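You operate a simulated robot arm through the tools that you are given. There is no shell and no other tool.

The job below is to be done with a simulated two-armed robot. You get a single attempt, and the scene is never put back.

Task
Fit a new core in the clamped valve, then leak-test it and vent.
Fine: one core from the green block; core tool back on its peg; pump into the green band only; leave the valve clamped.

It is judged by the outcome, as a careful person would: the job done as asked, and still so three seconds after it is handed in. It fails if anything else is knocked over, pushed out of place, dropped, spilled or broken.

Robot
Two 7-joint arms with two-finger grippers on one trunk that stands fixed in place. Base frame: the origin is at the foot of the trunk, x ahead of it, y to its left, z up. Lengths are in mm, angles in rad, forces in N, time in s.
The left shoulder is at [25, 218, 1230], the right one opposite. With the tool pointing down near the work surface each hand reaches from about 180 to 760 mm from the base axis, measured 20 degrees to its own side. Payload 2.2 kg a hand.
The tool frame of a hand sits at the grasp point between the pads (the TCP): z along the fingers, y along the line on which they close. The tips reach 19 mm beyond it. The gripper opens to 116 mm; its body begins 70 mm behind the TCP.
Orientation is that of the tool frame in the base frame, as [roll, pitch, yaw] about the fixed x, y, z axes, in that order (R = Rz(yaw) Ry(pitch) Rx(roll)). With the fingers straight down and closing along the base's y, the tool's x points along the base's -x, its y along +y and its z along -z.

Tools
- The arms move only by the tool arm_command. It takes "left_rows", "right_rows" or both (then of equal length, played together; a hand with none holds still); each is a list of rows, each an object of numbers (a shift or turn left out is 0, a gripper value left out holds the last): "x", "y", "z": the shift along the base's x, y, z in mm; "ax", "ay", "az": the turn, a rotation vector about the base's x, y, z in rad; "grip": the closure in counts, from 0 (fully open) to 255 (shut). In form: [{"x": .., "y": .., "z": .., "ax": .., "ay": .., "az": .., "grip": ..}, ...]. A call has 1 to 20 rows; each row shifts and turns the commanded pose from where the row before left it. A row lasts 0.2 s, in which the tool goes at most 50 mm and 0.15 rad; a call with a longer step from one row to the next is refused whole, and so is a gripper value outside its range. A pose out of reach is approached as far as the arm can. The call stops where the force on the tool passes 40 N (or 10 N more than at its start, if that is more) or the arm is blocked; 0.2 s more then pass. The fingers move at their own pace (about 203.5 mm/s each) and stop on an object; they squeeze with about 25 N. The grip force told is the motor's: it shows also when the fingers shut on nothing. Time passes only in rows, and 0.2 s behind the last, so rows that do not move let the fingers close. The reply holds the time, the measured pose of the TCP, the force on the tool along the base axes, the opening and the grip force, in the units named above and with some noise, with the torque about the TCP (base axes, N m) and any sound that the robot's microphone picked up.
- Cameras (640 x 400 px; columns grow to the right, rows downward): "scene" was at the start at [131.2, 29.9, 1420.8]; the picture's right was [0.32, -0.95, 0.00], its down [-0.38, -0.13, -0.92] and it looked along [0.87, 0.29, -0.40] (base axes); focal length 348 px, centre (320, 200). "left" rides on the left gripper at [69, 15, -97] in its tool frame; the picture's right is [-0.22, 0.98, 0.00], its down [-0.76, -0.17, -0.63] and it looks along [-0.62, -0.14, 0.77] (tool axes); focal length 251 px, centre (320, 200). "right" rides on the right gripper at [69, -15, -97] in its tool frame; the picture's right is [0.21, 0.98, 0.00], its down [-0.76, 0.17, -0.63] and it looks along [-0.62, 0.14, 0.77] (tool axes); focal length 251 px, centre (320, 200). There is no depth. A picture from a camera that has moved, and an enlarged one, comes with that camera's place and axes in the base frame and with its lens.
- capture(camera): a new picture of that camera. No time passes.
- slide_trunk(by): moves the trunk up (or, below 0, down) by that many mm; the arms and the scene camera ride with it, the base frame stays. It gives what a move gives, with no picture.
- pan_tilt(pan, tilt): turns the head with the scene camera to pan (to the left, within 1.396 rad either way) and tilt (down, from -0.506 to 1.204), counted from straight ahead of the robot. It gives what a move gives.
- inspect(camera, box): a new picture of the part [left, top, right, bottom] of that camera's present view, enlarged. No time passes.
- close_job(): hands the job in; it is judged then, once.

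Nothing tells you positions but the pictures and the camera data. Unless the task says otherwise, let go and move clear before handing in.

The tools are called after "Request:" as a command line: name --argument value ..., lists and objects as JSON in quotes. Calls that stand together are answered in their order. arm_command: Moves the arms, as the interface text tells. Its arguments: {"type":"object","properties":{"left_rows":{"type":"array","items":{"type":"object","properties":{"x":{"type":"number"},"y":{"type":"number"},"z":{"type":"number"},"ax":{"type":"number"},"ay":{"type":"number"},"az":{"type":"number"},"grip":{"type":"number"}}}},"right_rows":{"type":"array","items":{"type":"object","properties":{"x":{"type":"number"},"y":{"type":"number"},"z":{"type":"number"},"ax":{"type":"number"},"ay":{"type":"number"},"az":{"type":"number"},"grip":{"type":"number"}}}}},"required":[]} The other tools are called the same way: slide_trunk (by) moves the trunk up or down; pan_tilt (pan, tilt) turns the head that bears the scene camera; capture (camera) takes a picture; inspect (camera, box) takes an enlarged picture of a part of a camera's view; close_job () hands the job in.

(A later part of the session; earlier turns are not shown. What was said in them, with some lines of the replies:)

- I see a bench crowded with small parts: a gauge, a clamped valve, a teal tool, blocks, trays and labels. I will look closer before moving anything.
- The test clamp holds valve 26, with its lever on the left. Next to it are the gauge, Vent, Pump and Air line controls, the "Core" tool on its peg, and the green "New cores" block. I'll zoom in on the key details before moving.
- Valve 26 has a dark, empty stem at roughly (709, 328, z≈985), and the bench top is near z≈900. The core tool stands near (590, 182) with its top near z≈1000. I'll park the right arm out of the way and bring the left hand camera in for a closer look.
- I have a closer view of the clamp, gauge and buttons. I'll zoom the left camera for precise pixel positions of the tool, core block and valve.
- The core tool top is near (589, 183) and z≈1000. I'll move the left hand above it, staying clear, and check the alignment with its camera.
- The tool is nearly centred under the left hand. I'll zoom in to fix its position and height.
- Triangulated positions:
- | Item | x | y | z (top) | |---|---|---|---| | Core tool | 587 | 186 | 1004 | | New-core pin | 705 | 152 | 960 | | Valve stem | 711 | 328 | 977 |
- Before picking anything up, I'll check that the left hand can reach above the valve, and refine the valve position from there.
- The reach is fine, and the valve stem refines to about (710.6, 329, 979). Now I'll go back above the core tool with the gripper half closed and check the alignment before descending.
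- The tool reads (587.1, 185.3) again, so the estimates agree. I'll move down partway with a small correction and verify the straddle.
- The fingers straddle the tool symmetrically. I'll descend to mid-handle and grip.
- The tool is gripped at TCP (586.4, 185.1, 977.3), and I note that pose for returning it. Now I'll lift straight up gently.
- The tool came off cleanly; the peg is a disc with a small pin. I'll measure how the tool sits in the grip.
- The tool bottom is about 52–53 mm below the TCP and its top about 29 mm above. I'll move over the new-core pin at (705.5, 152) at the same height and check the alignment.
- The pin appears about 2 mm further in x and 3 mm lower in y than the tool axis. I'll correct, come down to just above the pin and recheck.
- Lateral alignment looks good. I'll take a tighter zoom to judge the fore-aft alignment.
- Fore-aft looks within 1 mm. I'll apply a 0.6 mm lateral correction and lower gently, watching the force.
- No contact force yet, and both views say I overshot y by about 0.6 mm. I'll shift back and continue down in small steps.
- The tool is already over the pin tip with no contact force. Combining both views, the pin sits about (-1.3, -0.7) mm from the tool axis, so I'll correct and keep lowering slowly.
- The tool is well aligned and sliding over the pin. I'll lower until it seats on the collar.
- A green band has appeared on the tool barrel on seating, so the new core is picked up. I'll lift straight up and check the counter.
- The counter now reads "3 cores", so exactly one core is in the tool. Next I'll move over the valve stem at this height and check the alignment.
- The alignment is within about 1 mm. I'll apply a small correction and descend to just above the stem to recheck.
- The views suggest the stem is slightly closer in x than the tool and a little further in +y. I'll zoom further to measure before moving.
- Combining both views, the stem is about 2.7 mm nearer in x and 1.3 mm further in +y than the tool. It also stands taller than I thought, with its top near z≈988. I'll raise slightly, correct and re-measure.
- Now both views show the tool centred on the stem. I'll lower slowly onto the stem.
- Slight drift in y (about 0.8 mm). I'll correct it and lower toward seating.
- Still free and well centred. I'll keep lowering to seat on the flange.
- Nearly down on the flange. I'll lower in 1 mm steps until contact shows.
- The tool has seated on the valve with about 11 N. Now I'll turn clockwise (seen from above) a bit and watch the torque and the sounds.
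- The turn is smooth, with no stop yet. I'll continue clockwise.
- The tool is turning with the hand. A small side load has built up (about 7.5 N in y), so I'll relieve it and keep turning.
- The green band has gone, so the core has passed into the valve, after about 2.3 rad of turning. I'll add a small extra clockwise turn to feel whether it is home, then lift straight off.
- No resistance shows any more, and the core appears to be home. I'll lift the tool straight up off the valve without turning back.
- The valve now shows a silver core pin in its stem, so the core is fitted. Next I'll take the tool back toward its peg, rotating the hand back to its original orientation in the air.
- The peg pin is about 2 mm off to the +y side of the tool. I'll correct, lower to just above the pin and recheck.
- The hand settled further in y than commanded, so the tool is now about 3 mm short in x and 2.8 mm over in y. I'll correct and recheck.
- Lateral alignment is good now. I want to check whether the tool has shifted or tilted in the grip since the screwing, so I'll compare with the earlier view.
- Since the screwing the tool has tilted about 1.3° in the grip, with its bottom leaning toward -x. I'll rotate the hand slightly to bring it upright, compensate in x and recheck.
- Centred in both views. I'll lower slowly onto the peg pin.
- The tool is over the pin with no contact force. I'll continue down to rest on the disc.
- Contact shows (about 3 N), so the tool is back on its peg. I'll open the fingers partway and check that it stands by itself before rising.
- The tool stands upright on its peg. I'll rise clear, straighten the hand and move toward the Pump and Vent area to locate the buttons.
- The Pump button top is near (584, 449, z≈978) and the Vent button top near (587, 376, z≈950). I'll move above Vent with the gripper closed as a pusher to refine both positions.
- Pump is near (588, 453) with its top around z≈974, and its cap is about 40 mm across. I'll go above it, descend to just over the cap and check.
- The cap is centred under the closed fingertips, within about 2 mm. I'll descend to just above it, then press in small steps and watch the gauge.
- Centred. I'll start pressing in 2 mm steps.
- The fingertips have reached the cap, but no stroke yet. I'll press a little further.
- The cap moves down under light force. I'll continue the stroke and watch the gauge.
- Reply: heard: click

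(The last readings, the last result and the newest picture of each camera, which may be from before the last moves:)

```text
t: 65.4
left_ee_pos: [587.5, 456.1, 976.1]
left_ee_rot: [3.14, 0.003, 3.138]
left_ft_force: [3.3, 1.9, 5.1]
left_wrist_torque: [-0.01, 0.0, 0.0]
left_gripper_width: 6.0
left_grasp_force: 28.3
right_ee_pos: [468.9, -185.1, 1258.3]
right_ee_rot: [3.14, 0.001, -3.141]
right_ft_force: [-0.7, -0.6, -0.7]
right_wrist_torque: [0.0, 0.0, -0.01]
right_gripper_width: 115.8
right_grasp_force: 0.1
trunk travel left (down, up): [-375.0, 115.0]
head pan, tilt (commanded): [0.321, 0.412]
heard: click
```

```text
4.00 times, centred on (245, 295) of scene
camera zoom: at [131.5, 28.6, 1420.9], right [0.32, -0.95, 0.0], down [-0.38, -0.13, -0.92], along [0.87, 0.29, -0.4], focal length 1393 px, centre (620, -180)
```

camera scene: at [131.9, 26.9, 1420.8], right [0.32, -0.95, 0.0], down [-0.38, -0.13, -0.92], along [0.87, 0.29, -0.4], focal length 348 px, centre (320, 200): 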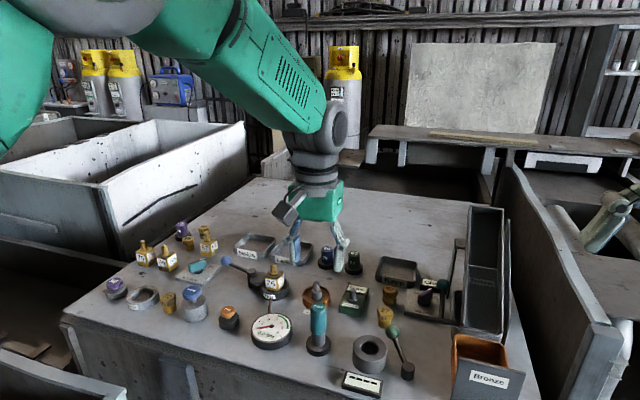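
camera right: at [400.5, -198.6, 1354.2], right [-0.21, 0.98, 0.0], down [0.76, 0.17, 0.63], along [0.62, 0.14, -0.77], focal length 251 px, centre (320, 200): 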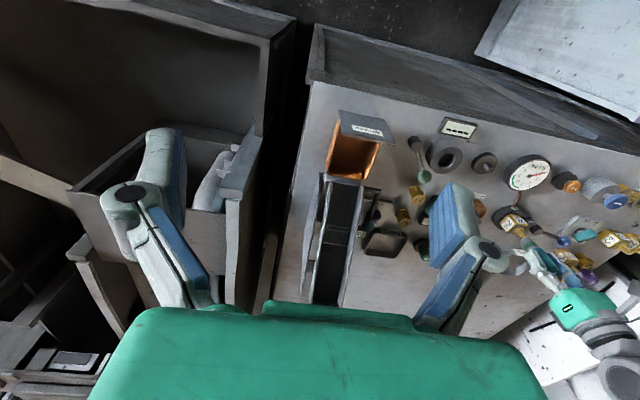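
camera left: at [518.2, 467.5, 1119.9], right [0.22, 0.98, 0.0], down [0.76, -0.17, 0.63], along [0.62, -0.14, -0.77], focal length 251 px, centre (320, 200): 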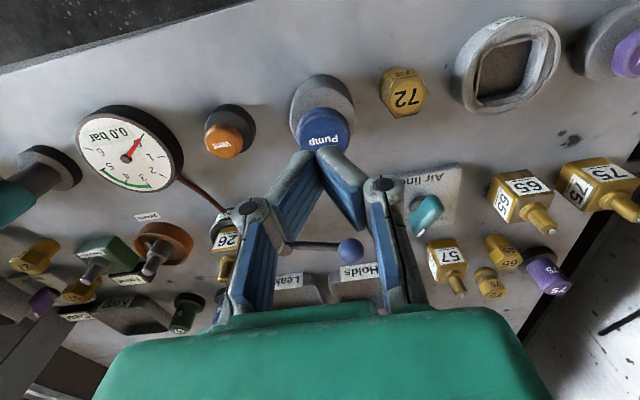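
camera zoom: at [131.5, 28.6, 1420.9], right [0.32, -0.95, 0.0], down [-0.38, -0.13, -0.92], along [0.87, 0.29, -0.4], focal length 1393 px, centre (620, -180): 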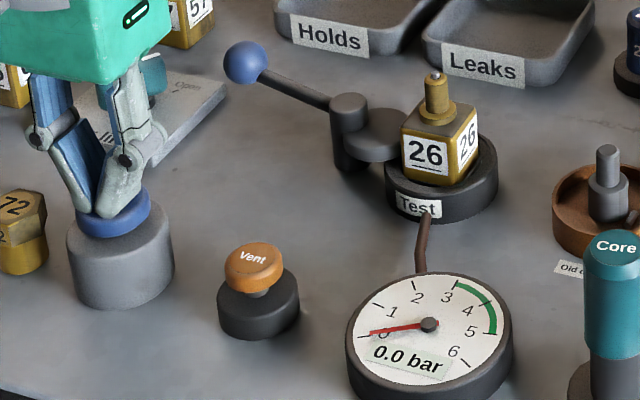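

A click was heard at the bottom of the stroke. I'll release and see whether the gauge has risen.

Request:
arm_command --left_rows '[{"z": 5}, {"z": 8}, {}]'

Request:
inspect --camera "scene" --box '[185, 245, 305, 345]'

```text
t: 66.2
left_ee_pos: [586.7, 455.1, 989.0]
left_ee_rot: [3.14, 0.0, 3.137]
left_ft_force: [0.0, -0.4, -0.1]
left_wrist_torque: [0.0, 0.03, 0.01]
left_gripper_width: 0.0
left_grasp_force: 28.4
right_ee_pos: [470.6, -182.9, 1258.8]
right_ee_rot: [3.14, 0.001, 3.141]
right_ft_force: [-0.1, 0.8, -0.1]
right_wrist_torque: [0.02, 0.02, 0.01]
right_gripper_width: 116.2
right_grasp_force: 0.0
trunk travel left (down, up): [-375.0, 115.0]
head pan, tilt (commanded): [0.321, 0.412]
```

```text
4.00 times, centred on (245, 295) of scene
camera zoom: at [132.2, 29.4, 1420.7], right [0.32, -0.95, 0.0], down [-0.38, -0.13, -0.91], along [0.87, 0.29, -0.4], focal length 1393 px, centre (620, -180)
```

zoom: 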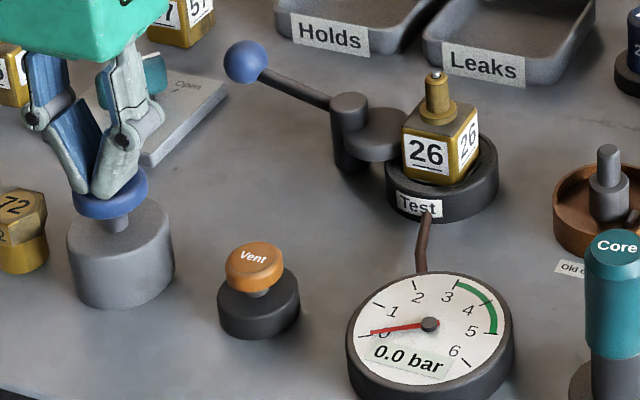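

The gauge still reads 0.0, so the air line knob's position may matter. I'll look closely at the knob.

Request:
inspect --camera "left" --box '[380, 150, 480, 250]'

Request:
inspect --camera "scene" --box '[170, 245, 250, 295]'

Request:
capture --camera "left"

```text
4.00 times, centred on (430, 200) of left
camera zoom: at [518.3, 468.8, 1084.7], right [0.22, 0.98, 0.0], down [0.76, -0.17, 0.63], along [0.62, -0.14, -0.77], focal length 1006 px, centre (-120, 200)
```

zoom: 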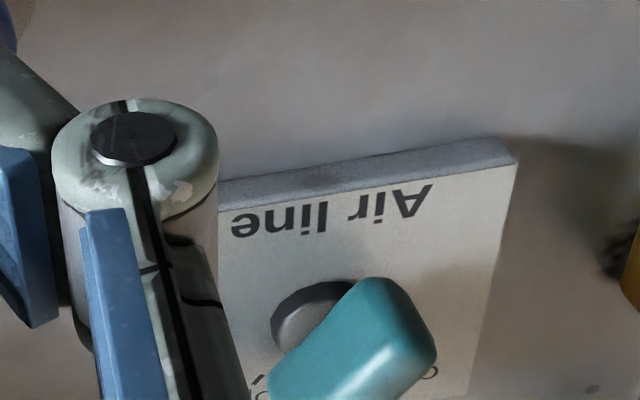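

```text
8.00 times, centred on (210, 270) of scene
camera zoom: at [132.2, 29.4, 1420.7], right [0.32, -0.95, 0.0], down [-0.38, -0.13, -0.91], along [0.87, 0.29, -0.4], focal length 2786 px, centre (1200, -360)
```

zoom: 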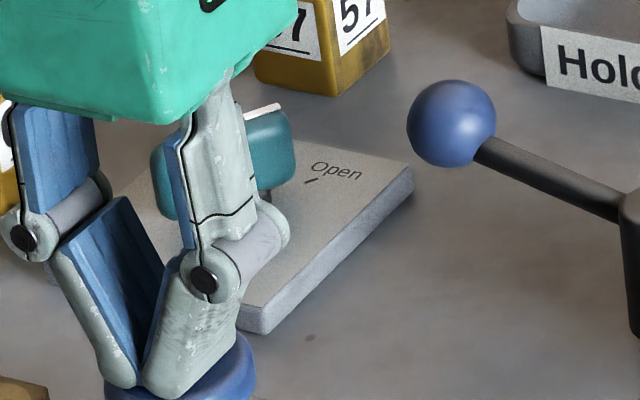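

```text
taken
camera left: at [518.3, 468.8, 1084.7], right [0.22, 0.98, 0.0], down [0.76, -0.17, 0.63], along [0.62, -0.14, -0.77], focal length 251 px, centre (320, 200)
```

left: 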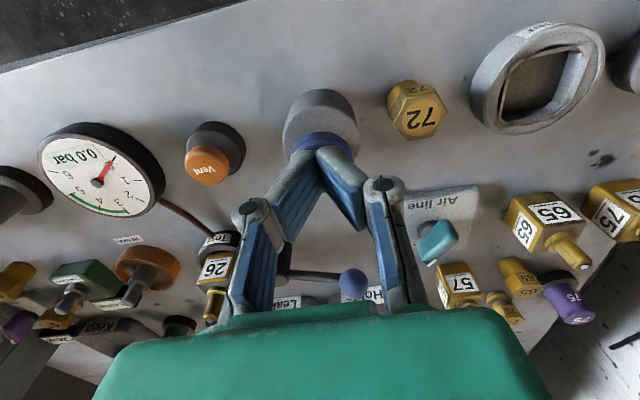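

Request:
inspect --camera "scene" --box '[245, 305, 305, 355]'

Request:
arm_command --left_rows '[{"z": -6}, {"z": -5}, {"z": -2}]'

Request:
inspect --camera "scene" --box '[185, 245, 305, 345]'

```text
8.00 times, centred on (275, 330) of scene
camera zoom: at [132.2, 29.4, 1420.7], right [0.32, -0.95, 0.0], down [-0.38, -0.13, -0.91], along [0.87, 0.29, -0.4], focal length 2786 px, centre (680, -840)
```

zoom: 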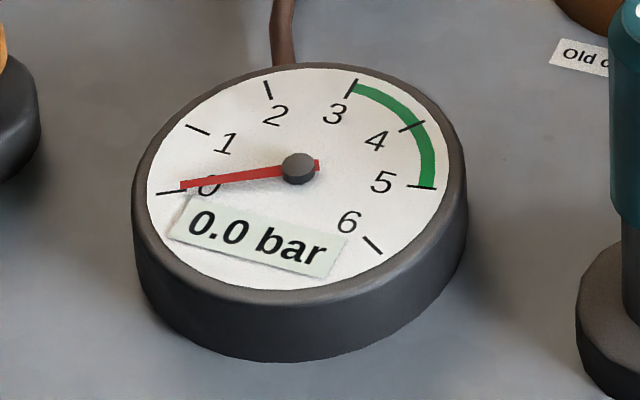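

```text
t: 67.0
left_ee_pos: [587.7, 453.9, 976.6]
left_ee_rot: [3.141, 0.003, 3.138]
left_ft_force: [-0.3, 1.9, 5.1]
left_wrist_torque: [0.06, 0.09, -0.01]
left_gripper_width: 6.0
left_grasp_force: 28.2
right_ee_pos: [468.7, -183.0, 1259.5]
right_ee_rot: [-3.141, 0.003, 3.141]
right_ft_force: [0.6, 0.1, -0.1]
right_wrist_torque: [-0.01, 0.0, 0.01]
right_gripper_width: 116.1
right_grasp_force: 0.1
trunk travel left (down, up): [-375.0, 115.0]
head pan, tilt (commanded): [0.321, 0.412]
heard: click
```

```text
4.00 times, centred on (245, 295) of scene
camera zoom: at [130.7, 29.0, 1421.0], right [0.32, -0.95, 0.0], down [-0.38, -0.13, -0.92], along [0.87, 0.29, -0.4], focal length 1393 px, centre (620, -180)
```

zoom: 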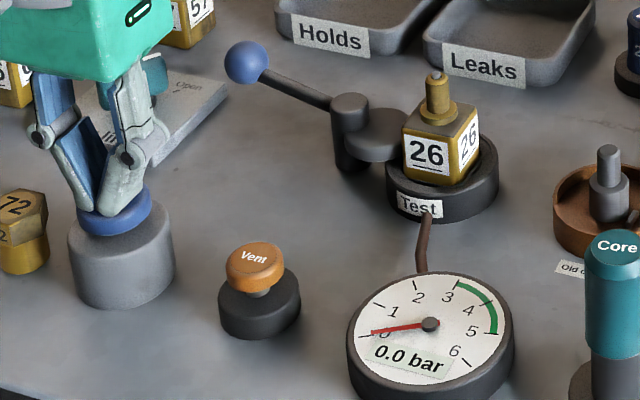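

Request:
arm_command --left_rows '[{"z": -1}, {}]'

Request:
inspect --camera "scene" --box '[185, 245, 305, 345]'

```text
t: 67.6
left_ee_pos: [587.3, 455.1, 976.3]
left_ee_rot: [-3.141, 0.002, 3.136]
left_ft_force: [-0.3, 1.0, 4.7]
left_wrist_torque: [0.0, 0.09, -0.04]
left_gripper_width: 5.7
left_grasp_force: 28.3
right_ee_pos: [469.4, -183.7, 1258.8]
right_ee_rot: [-3.141, 0.001, -3.141]
right_ft_force: [0.4, 1.2, -0.3]
right_wrist_torque: [-0.01, 0.02, -0.03]
right_gripper_width: 116.1
right_grasp_force: 0.1
trunk travel left (down, up): [-375.0, 115.0]
head pan, tilt (commanded): [0.321, 0.412]
```

```text
4.00 times, centred on (245, 295) of scene
camera zoom: at [130.8, 29.0, 1421.0], right [0.32, -0.95, 0.0], down [-0.38, -0.13, -0.92], along [0.87, 0.29, -0.4], focal length 1393 px, centre (620, -180)
```

zoom: 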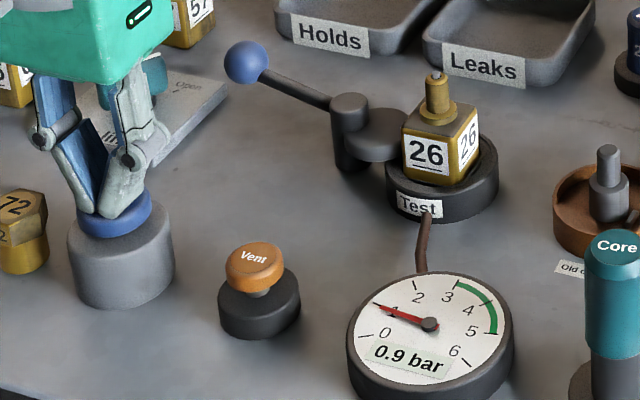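

The gauge now reads 0.9 bar. I'll hold briefly more and watch how fast it rises.

Request:
arm_command --left_rows '[{}]'

Request:
inspect --camera "scene" --box '[185, 245, 305, 345]'

```text
t: 68.0
left_ee_pos: [588.1, 453.8, 975.6]
left_ee_rot: [-3.141, 0.002, 3.137]
left_ft_force: [0.3, 2.6, 6.0]
left_wrist_torque: [0.04, 0.08, 0.02]
left_gripper_width: 6.2
left_grasp_force: 28.5
right_ee_pos: [468.3, -183.5, 1257.9]
right_ee_rot: [-3.141, 0.001, -3.141]
right_ft_force: [0.3, -0.1, -0.3]
right_wrist_torque: [0.02, 0.01, -0.02]
right_gripper_width: 115.8
right_grasp_force: 0.1
trunk travel left (down, up): [-375.0, 115.0]
head pan, tilt (commanded): [0.321, 0.412]
```

```text
4.00 times, centred on (245, 295) of scene
camera zoom: at [131.0, 28.9, 1420.9], right [0.32, -0.95, 0.0], down [-0.38, -0.13, -0.92], along [0.87, 0.29, -0.4], focal length 1393 px, centre (620, -180)
```

zoom: 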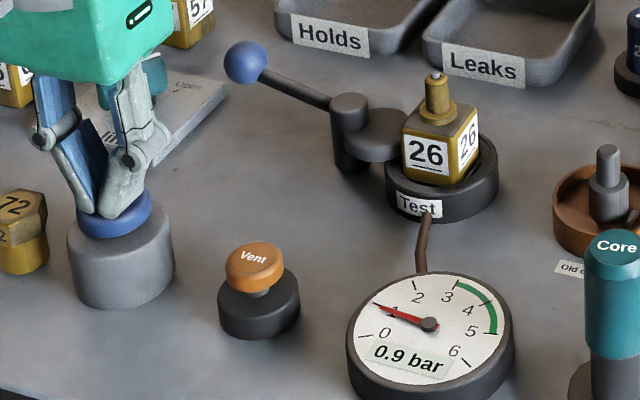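

Request:
arm_command --left_rows '[{"z": 6}, {"z": 8}, {}, {}]'

Request:
inspect --camera "scene" --box '[185, 245, 305, 345]'

```text
t: 69.0
left_ee_pos: [588.1, 454.1, 989.3]
left_ee_rot: [3.14, 0.001, 3.139]
left_ft_force: [0.6, -0.4, 1.3]
left_wrist_torque: [0.02, 0.01, -0.03]
left_gripper_width: 0.0
left_grasp_force: 28.8
right_ee_pos: [469.6, -183.3, 1258.3]
right_ee_rot: [3.141, 0.002, -3.141]
right_ft_force: [0.5, -1.0, 0.6]
right_wrist_torque: [-0.02, -0.01, 0.02]
right_gripper_width: 116.1
right_grasp_force: 0.0
trunk travel left (down, up): [-375.0, 115.0]
head pan, tilt (commanded): [0.321, 0.412]
```

```text
4.00 times, centred on (245, 295) of scene
camera zoom: at [132.0, 29.2, 1420.8], right [0.32, -0.95, 0.0], down [-0.38, -0.13, -0.91], along [0.87, 0.29, -0.4], focal length 1393 px, centre (620, -180)
```

zoom: 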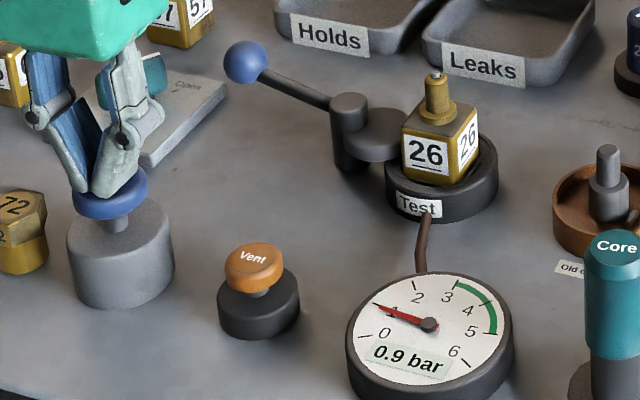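

Each full stroke adds about 0.9 bar, and the reading holds. I'll give another full stroke.

Request:
arm_command --left_rows '[{"z": -6}, {"z": -5}, {"z": -3}, {}, {}]'

Request:
inspect --camera "scene" --box '[185, 245, 305, 345]'

```text
t: 70.2
left_ee_pos: [588.4, 453.6, 975.4]
left_ee_rot: [-3.141, 0.004, 3.138]
left_ft_force: [-0.5, -1.2, 5.6]
left_wrist_torque: [0.01, 0.06, 0.01]
left_gripper_width: 5.8
left_grasp_force: 28.3
right_ee_pos: [469.6, -184.9, 1259.8]
right_ee_rot: [3.141, 0.001, -3.142]
right_ft_force: [-0.4, 0.1, -0.1]
right_wrist_torque: [0.0, -0.02, -0.01]
right_gripper_width: 116.0
right_grasp_force: 0.0
trunk travel left (down, up): [-375.0, 115.0]
head pan, tilt (commanded): [0.321, 0.412]
heard: click
```

```text
4.00 times, centred on (245, 295) of scene
camera zoom: at [130.8, 28.0, 1421.0], right [0.32, -0.95, 0.0], down [-0.38, -0.13, -0.92], along [0.87, 0.29, -0.4], focal length 1393 px, centre (620, -180)
```

zoom: 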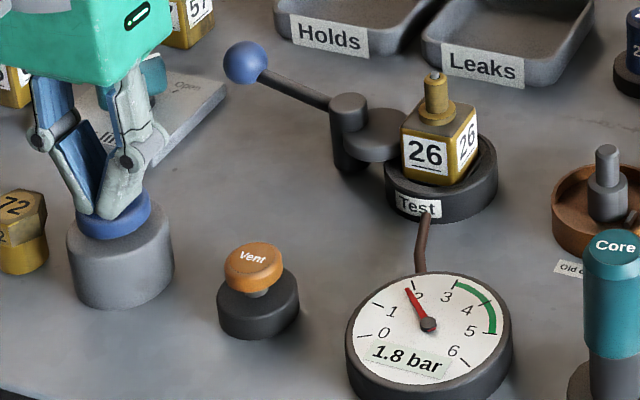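

1.8 bar now, so the steps are consistently 0.9 bar. Two more strokes should give about 3.6 bar, inside the 3–5 green band. I'll do them one at a time.

Request:
arm_command --left_rows '[{"z": 6}, {"z": 8}, {}, {"z": -6}, {"z": -5}, {"z": -3}, {}, {}]'

Request:
inspect --camera "scene" --box '[185, 245, 305, 345]'

```text
t: 72.0
left_ee_pos: [587.3, 454.2, 975.4]
left_ee_rot: [3.141, 0.003, 3.139]
left_ft_force: [3.9, -0.2, 5.7]
left_wrist_torque: [-0.05, -0.03, -0.01]
left_gripper_width: 6.2
left_grasp_force: 27.9
right_ee_pos: [469.1, -183.9, 1258.1]
right_ee_rot: [3.142, 0.002, 3.142]
right_ft_force: [0.4, -0.5, 1.1]
right_wrist_torque: [0.0, -0.01, 0.01]
right_gripper_width: 116.0
right_grasp_force: 0.0
trunk travel left (down, up): [-375.0, 115.0]
head pan, tilt (commanded): [0.321, 0.412]
heard: click
```

```text
4.00 times, centred on (245, 295) of scene
camera zoom: at [131.8, 28.2, 1420.9], right [0.32, -0.95, 0.0], down [-0.38, -0.13, -0.92], along [0.87, 0.29, -0.4], focal length 1393 px, centre (620, -180)
```

zoom: 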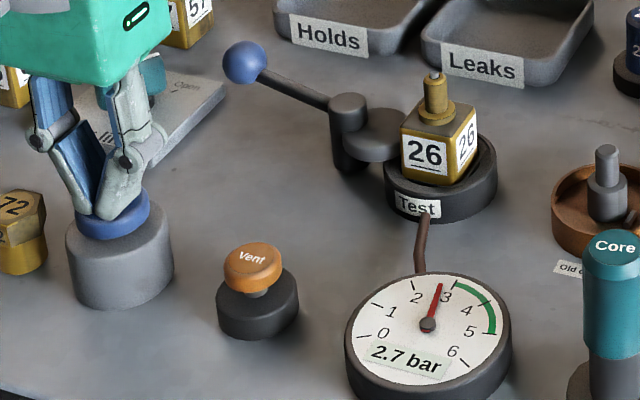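

2.7 bar. One more stroke should bring it into the green band.

Request:
arm_command --left_rows '[{"z": 6}, {"z": 8}, {}, {"z": -6}, {"z": -5}, {"z": -3}, {}, {}]'

Request:
inspect --camera "scene" --box '[185, 245, 305, 345]'

```text
t: 73.8
left_ee_pos: [587.3, 453.8, 976.0]
left_ee_rot: [-3.14, 0.004, 3.138]
left_ft_force: [3.2, 0.2, 5.7]
left_wrist_torque: [0.01, 0.0, 0.0]
left_gripper_width: 6.2
left_grasp_force: 28.6
right_ee_pos: [469.9, -185.2, 1258.5]
right_ee_rot: [3.141, 0.001, -3.141]
right_ft_force: [-1.0, -0.2, -1.1]
right_wrist_torque: [-0.01, -0.03, -0.02]
right_gripper_width: 116.0
right_grasp_force: 0.0
trunk travel left (down, up): [-375.0, 115.0]
head pan, tilt (commanded): [0.321, 0.412]
heard: click
```

```text
4.00 times, centred on (245, 295) of scene
camera zoom: at [131.5, 28.8, 1420.9], right [0.32, -0.95, 0.0], down [-0.38, -0.13, -0.92], along [0.87, 0.29, -0.4], focal length 1393 px, centre (620, -180)
```

zoom: 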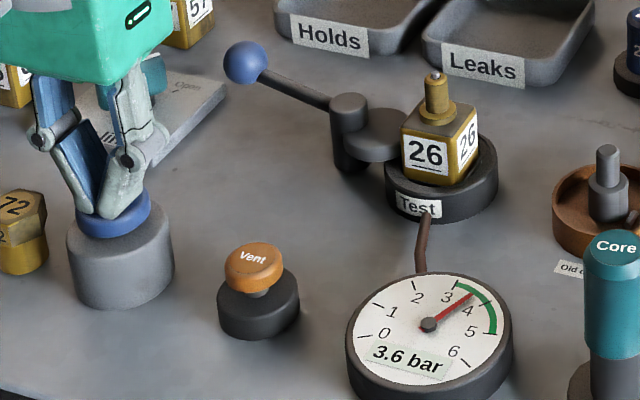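

The gauge reads 3.6 bar, inside the green band. I'll lift clear of the pump and watch the gauge over several seconds for the leak test.

Request:
arm_command --left_rows '[{"z": 10}, {"z": 20}, {"z": 30}, {"z": 30}, {"z": 20}, {}, {}, {}, {}, {}]'

Request:
inspect --camera "scene" --box '[185, 245, 305, 345]'

Request:
arm_command --left_rows '[{}, {}, {}, {}, {}, {}, {}, {}, {}, {}, {}, {}, {}, {}, {}, {}, {}, {}, {}, {}]'

Request:
inspect --camera "scene" --box '[245, 245, 305, 355]'

```text
t: 76.0
left_ee_pos: [585.9, 453.2, 1083.6]
left_ee_rot: [3.141, 0.002, 3.139]
left_ft_force: [0.3, -0.2, 0.4]
left_wrist_torque: [-0.01, -0.02, -0.01]
left_gripper_width: 0.1
left_grasp_force: 29.0
right_ee_pos: [469.7, -183.9, 1258.8]
right_ee_rot: [-3.141, 0.003, -3.141]
right_ft_force: [-0.2, 0.8, 0.4]
right_wrist_torque: [0.01, -0.03, 0.03]
right_gripper_width: 116.3
right_grasp_force: 0.1
trunk travel left (down, up): [-375.0, 115.0]
head pan, tilt (commanded): [0.321, 0.412]
```

```text
4.00 times, centred on (245, 295) of scene
camera zoom: at [131.7, 29.2, 1420.8], right [0.32, -0.95, 0.0], down [-0.38, -0.13, -0.91], along [0.87, 0.29, -0.4], focal length 1393 px, centre (620, -180)
```

zoom: 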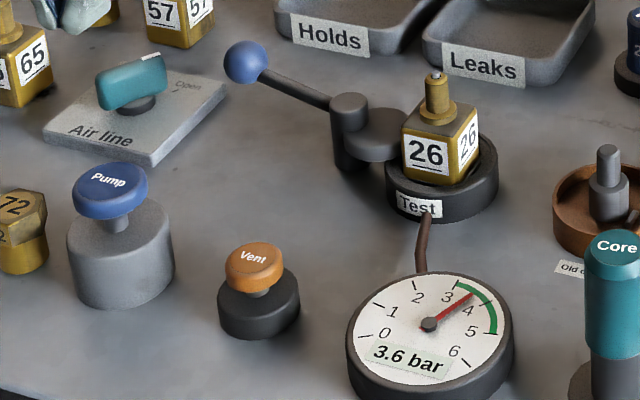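

```text
t: 80.2
left_ee_pos: [586.3, 452.8, 1085.6]
left_ee_rot: [3.141, 0.002, 3.139]
left_ft_force: [-1.0, -0.2, -0.1]
left_wrist_torque: [0.02, -0.03, 0.01]
left_gripper_width: 0.0
left_grasp_force: 28.2
right_ee_pos: [469.6, -183.6, 1257.3]
right_ee_rot: [3.14, 0.003, -3.141]
right_ft_force: [-0.2, 0.4, -0.1]
right_wrist_torque: [-0.01, 0.02, -0.04]
right_gripper_width: 116.0
right_grasp_force: 0.0
trunk travel left (down, up): [-375.0, 115.0]
head pan, tilt (commanded): [0.321, 0.412]
```

```text
3.64 times, centred on (275, 300) of scene
camera zoom: at [131.8, 29.2, 1420.8], right [0.32, -0.95, 0.0], down [-0.38, -0.13, -0.91], along [0.87, 0.29, -0.4], focal length 1266 px, centre (484, -164)
```

zoom: 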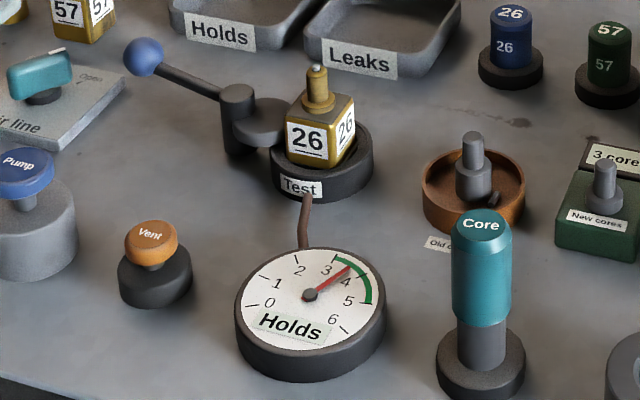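

The gauge display now reads "Holds", so the leak test passed. Next I'll vent: move over the orange Vent button and descend to just above it.

Request:
arm_command --left_rows '[{"x": 1, "y": -39}, {"x": 1, "y": -38}, {"z": -30}, {"z": -30}, {"z": -25}, {}, {}, {}]'

Request:
inspect --camera "left" --box '[275, 70, 365, 180]'

Request:
inspect --camera "scene" --box '[195, 265, 305, 355]'

```text
t: 82.0
left_ee_pos: [588.7, 377.9, 1001.6]
left_ee_rot: [3.14, 0.002, 3.137]
left_ft_force: [-0.3, -0.9, 0.3]
left_wrist_torque: [-0.01, -0.01, 0.0]
left_gripper_width: 0.1
left_grasp_force: 28.5
right_ee_pos: [469.1, -185.2, 1258.3]
right_ee_rot: [3.141, 0.0, -3.141]
right_ft_force: [-0.7, 0.3, 0.3]
right_wrist_torque: [0.0, 0.01, 0.01]
right_gripper_width: 116.0
right_grasp_force: 0.1
trunk travel left (down, up): [-375.0, 115.0]
head pan, tilt (commanded): [0.321, 0.412]
```

```text
3.64 times, centred on (320, 125) of left
camera zoom: at [519.3, 391.7, 1098.1], right [0.22, 0.98, 0.0], down [0.76, -0.17, 0.63], along [0.62, -0.14, -0.77], focal length 914 px, centre (320, 473)
```

zoom: 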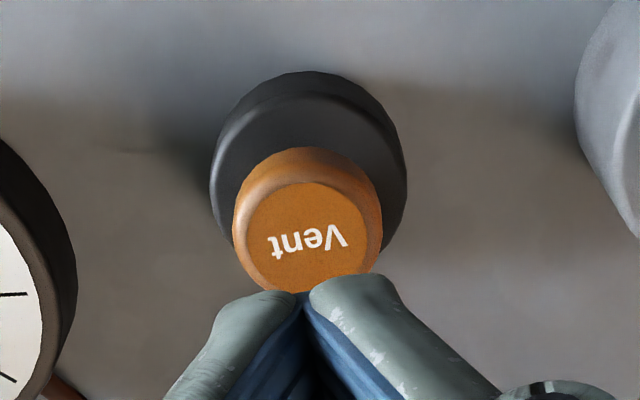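

```text
4.44 times, centred on (250, 310) of scene
camera zoom: at [132.1, 27.7, 1420.8], right [0.32, -0.95, 0.0], down [-0.38, -0.13, -0.92], along [0.87, 0.29, -0.4], focal length 1548 px, centre (631, -289)
```

zoom: 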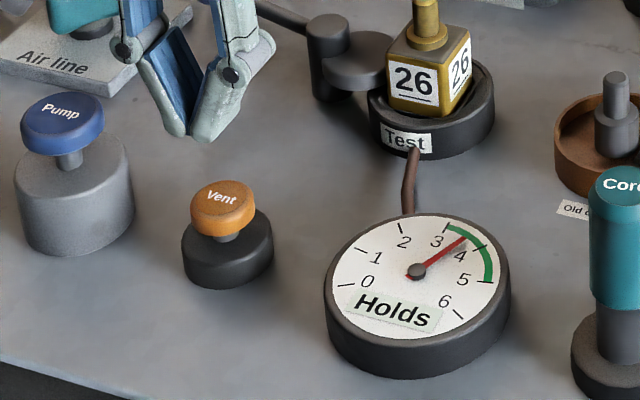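

Vent is about 2.4 mm toward -y from the fingertips. I'll correct and lower to near contact, then press in steps.

Request:
arm_command --left_rows '[{"x": -0.5, "y": -2.4}, {"z": -15}, {"z": -12}, {"z": -6}, {}, {}]'

Request:
inspect --camera "scene" --box '[195, 265, 305, 355]'

Request:
inspect --camera "left" --box '[275, 70, 365, 180]'

```text
t: 83.4
left_ee_pos: [588.4, 376.3, 967.2]
left_ee_rot: [-3.141, 0.002, 3.137]
left_ft_force: [-0.1, 1.5, -0.3]
left_wrist_torque: [0.01, 0.0, 0.0]
left_gripper_width: 0.1
left_grasp_force: 28.3
right_ee_pos: [470.4, -183.5, 1257.9]
right_ee_rot: [3.142, 0.001, 3.141]
right_ft_force: [0.5, -0.1, -0.2]
right_wrist_torque: [-0.03, -0.02, 0.03]
right_gripper_width: 115.9
right_grasp_force: 0.0
trunk travel left (down, up): [-375.0, 115.0]
head pan, tilt (commanded): [0.321, 0.412]
```

```text
4.44 times, centred on (250, 310) of scene
camera zoom: at [132.0, 28.6, 1420.8], right [0.32, -0.95, 0.0], down [-0.38, -0.13, -0.91], along [0.87, 0.29, -0.4], focal length 1548 px, centre (631, -289)
```

zoom: 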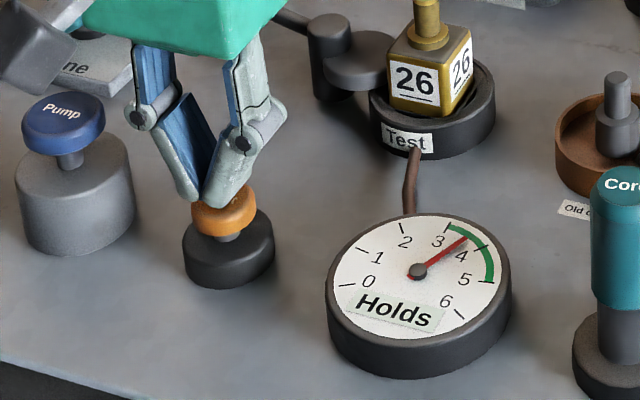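

```text
3.64 times, centred on (320, 125) of left
camera zoom: at [519.1, 390.4, 1063.3], right [0.22, 0.98, 0.0], down [0.76, -0.17, 0.63], along [0.62, -0.14, -0.77], focal length 914 px, centre (320, 473)
```

zoom: 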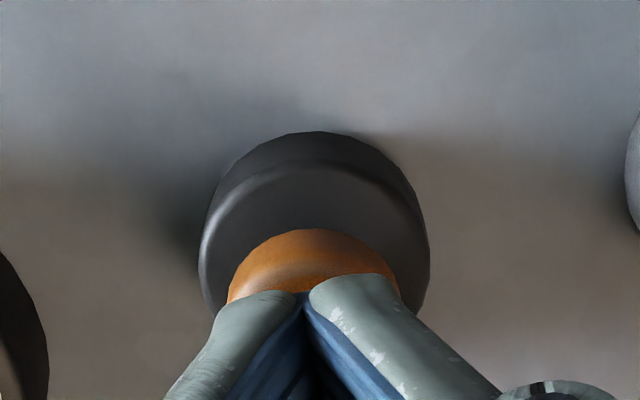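

Request:
arm_command --left_rows '[{"z": -3}, {"z": -3}, {"z": -3}]'

Request:
inspect --camera "scene" --box '[195, 265, 305, 355]'

```text
t: 84.2
left_ee_pos: [588.5, 375.2, 957.8]
left_ee_rot: [3.141, 0.002, 3.138]
left_ft_force: [0.3, 0.5, 1.9]
left_wrist_torque: [0.01, -0.01, -0.02]
left_gripper_width: 5.9
left_grasp_force: 28.9
right_ee_pos: [469.9, -183.8, 1258.3]
right_ee_rot: [-3.14, 0.003, 3.142]
right_ft_force: [-0.6, -0.1, -0.5]
right_wrist_torque: [0.0, 0.02, 0.01]
right_gripper_width: 116.1
right_grasp_force: 0.1
trunk travel left (down, up): [-375.0, 115.0]
head pan, tilt (commanded): [0.321, 0.412]
```

```text
4.44 times, centred on (250, 310) of scene
camera zoom: at [131.9, 28.7, 1420.8], right [0.32, -0.95, 0.0], down [-0.38, -0.13, -0.92], along [0.87, 0.29, -0.4], focal length 1548 px, centre (631, -289)
```

zoom: 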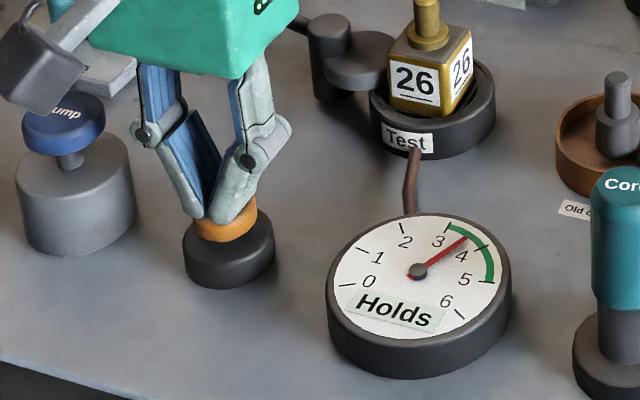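

Request:
arm_command --left_rows '[{"z": -2}, {"z": -2}, {}]'

Request:
inspect --camera "scene" --box '[195, 265, 305, 355]'

```text
t: 85.0
left_ee_pos: [588.3, 374.8, 954.1]
left_ee_rot: [-3.141, 0.002, 3.139]
left_ft_force: [0.0, 1.4, 5.4]
left_wrist_torque: [0.02, 0.05, 0.0]
left_gripper_width: 6.0
left_grasp_force: 27.8
right_ee_pos: [468.2, -183.8, 1258.0]
right_ee_rot: [-3.142, 0.003, 3.141]
right_ft_force: [-0.4, 0.2, -0.1]
right_wrist_torque: [-0.04, 0.03, -0.02]
right_gripper_width: 115.8
right_grasp_force: 0.1
trunk travel left (down, up): [-375.0, 115.0]
head pan, tilt (commanded): [0.321, 0.412]
heard: click
```

```text
4.44 times, centred on (250, 310) of scene
camera zoom: at [131.4, 28.6, 1420.9], right [0.32, -0.95, 0.0], down [-0.38, -0.13, -0.92], along [0.87, 0.29, -0.4], focal length 1548 px, centre (631, -289)
```

zoom: 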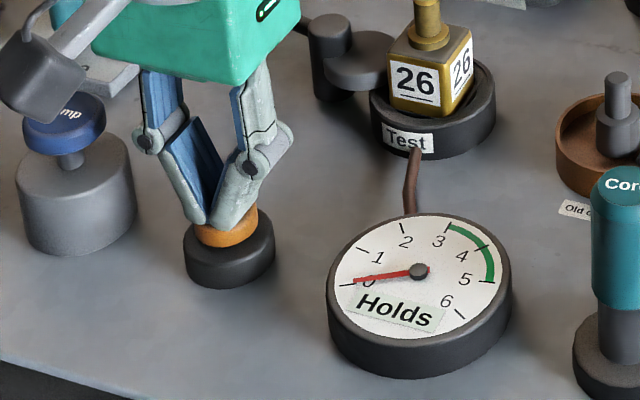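

The click was heard and the needle is back at 0, with the "Holds" result still shown. I'll lift away and check that everything is as it should be.

Request:
arm_command --left_rows '[{}, {"z": 8}, {"z": 20}, {"z": 40}, {"z": 40}, {"z": 40}, {"x": -15, "y": 20, "z": 30}, {"x": -25, "y": 20, "z": 30}, {"x": -25, "y": 20}, {}, {}]'

Request:
capture --camera "scene"

Request:
inspect --camera "scene" --box '[195, 245, 405, 365]'

Request:
inspect --camera "scene" --box '[95, 205, 255, 335]'

Request:
inspect --camera "scene" --box '[245, 305, 305, 355]'

```text
t: 87.4
left_ee_pos: [523.8, 435.9, 1160.8]
left_ee_rot: [-3.14, 0.002, 3.139]
left_ft_force: [-0.2, -0.1, -0.9]
left_wrist_torque: [0.02, 0.0, 0.02]
left_gripper_width: 0.0
left_grasp_force: 28.3
right_ee_pos: [469.5, -184.5, 1257.3]
right_ee_rot: [3.141, 0.002, -3.141]
right_ft_force: [-0.5, -0.1, 0.4]
right_wrist_torque: [0.0, -0.01, 0.02]
right_gripper_width: 116.0
right_grasp_force: 0.1
trunk travel left (down, up): [-375.0, 115.0]
head pan, tilt (commanded): [0.321, 0.412]
```

```text
taken
camera scene: at [131.1, 28.2, 1420.9], right [0.32, -0.95, 0.0], down [-0.38, -0.13, -0.92], along [0.87, 0.29, -0.4], focal length 348 px, centre (320, 200)
```

scene: 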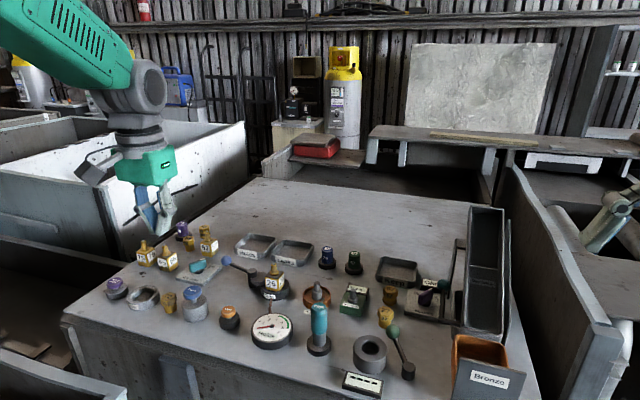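

```text
3.05 times, centred on (300, 305) of scene
camera zoom: at [131.1, 28.2, 1420.9], right [0.32, -0.95, 0.0], down [-0.38, -0.13, -0.92], along [0.87, 0.29, -0.4], focal length 1061 px, centre (381, -120)
```

zoom: 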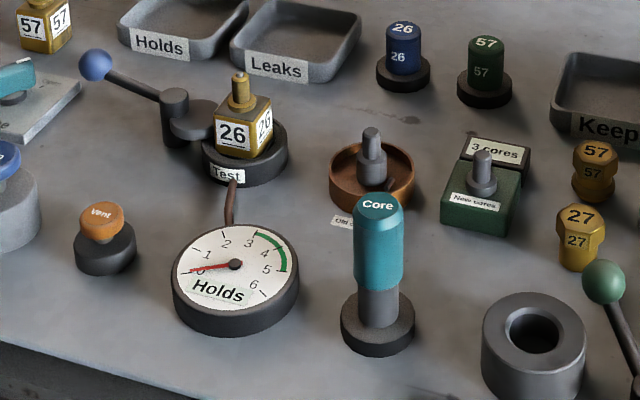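

```text
3.08 times, centred on (175, 270) of scene
camera zoom: at [131.1, 28.2, 1420.9], right [0.32, -0.95, 0.0], down [-0.38, -0.13, -0.92], along [0.87, 0.29, -0.4], focal length 1071 px, centre (766, -15)
```

zoom: 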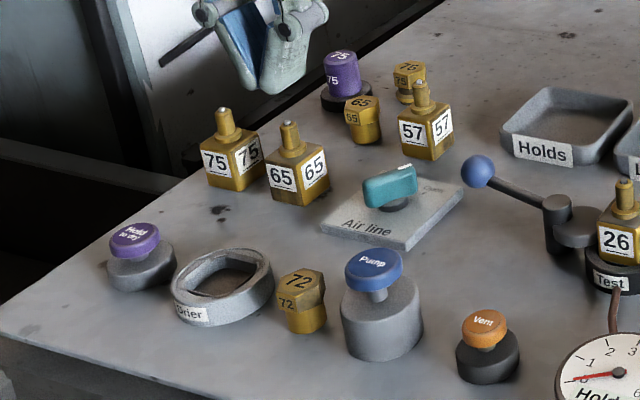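

```text
8.00 times, centred on (275, 330) of scene
camera zoom: at [131.1, 28.2, 1420.9], right [0.32, -0.95, 0.0], down [-0.38, -0.13, -0.92], along [0.87, 0.29, -0.4], focal length 2786 px, centre (680, -840)
```

zoom: 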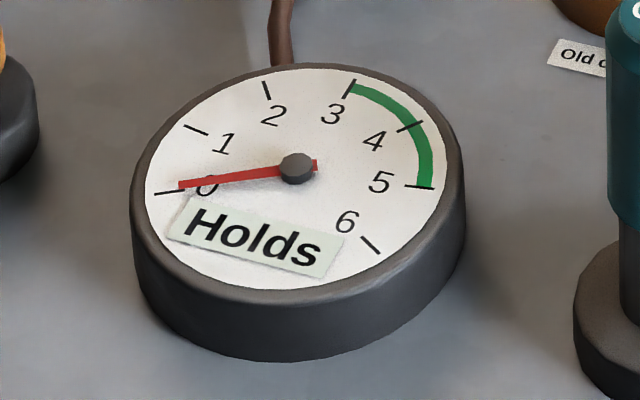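

The bench looks undisturbed. As a last check, I'll compare the tool's seating on its peg with the starting picture.

Request:
inspect --camera "scene" --box '[290, 290, 350, 360]'

Request:
inspect --camera "scene" --box '[255, 255, 295, 305]'

Request:
inspect --camera "scene" --box '[300, 240, 540, 400]'

```text
5.71 times, centred on (320, 325) of scene
camera zoom: at [131.1, 28.2, 1420.9], right [0.32, -0.95, 0.0], down [-0.38, -0.13, -0.92], along [0.87, 0.29, -0.4], focal length 1990 px, centre (320, -514)
```

zoom: 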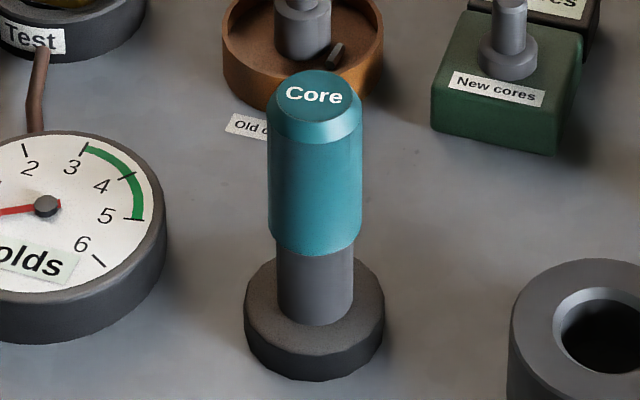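

```text
8.00 times, centred on (275, 280) of scene
camera zoom: at [131.1, 28.2, 1420.9], right [0.32, -0.95, 0.0], down [-0.38, -0.13, -0.92], along [0.87, 0.29, -0.4], focal length 2786 px, centre (680, -440)
```

zoom: 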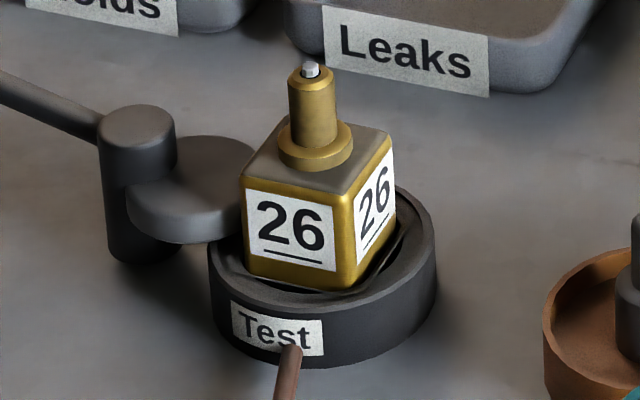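

```text
2.50 times, centred on (420, 320) of scene
camera zoom: at [131.1, 28.2, 1420.9], right [0.32, -0.95, 0.0], down [-0.38, -0.13, -0.92], along [0.87, 0.29, -0.4], focal length 870 px, centre (70, -100)
```

zoom: 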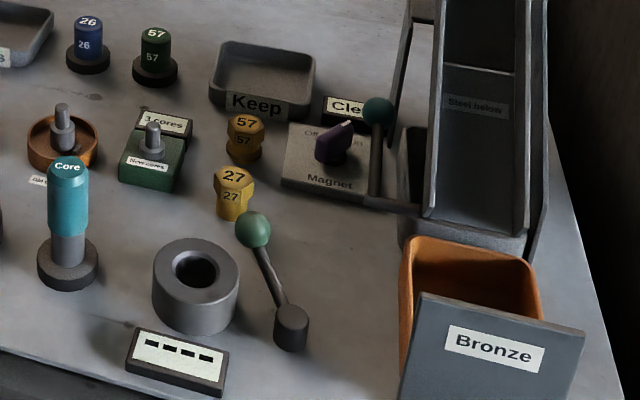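

The tool is seated on its peg as at the start. Valve 26 is still clamped with its new core in. The test reads "Holds", the gauge is vented to zero, the counter shows 3 cores, and nothing else has moved. Both hands are clear, so I'm handing in the job.

Request:
close_job

```text
The job is handed in.
```

The new core is fitted in valve 26. It passed the leak test and has been vented to zero, and I've handed the job in.

- **Core:** I took one core from the green block, and its counter went from 4 to 3. It is screwed into the valve, and the silver pin now shows in the stem.
- **Leak test:** I pumped to 3.6 bar, inside the green band and never above it. The reading didn't drop over about six seconds, and the gauge display then showed "Holds".
- **Vent:** One press of the Vent button brought the needle back to 0.
- **Left as asked:** The core tool is back on its peg and the valve is still clamped. Nothing else on the bench looked moved in the final pictures.

The first pump press clicked but added no pressure. Each fuller press after that added 0.9 bar.
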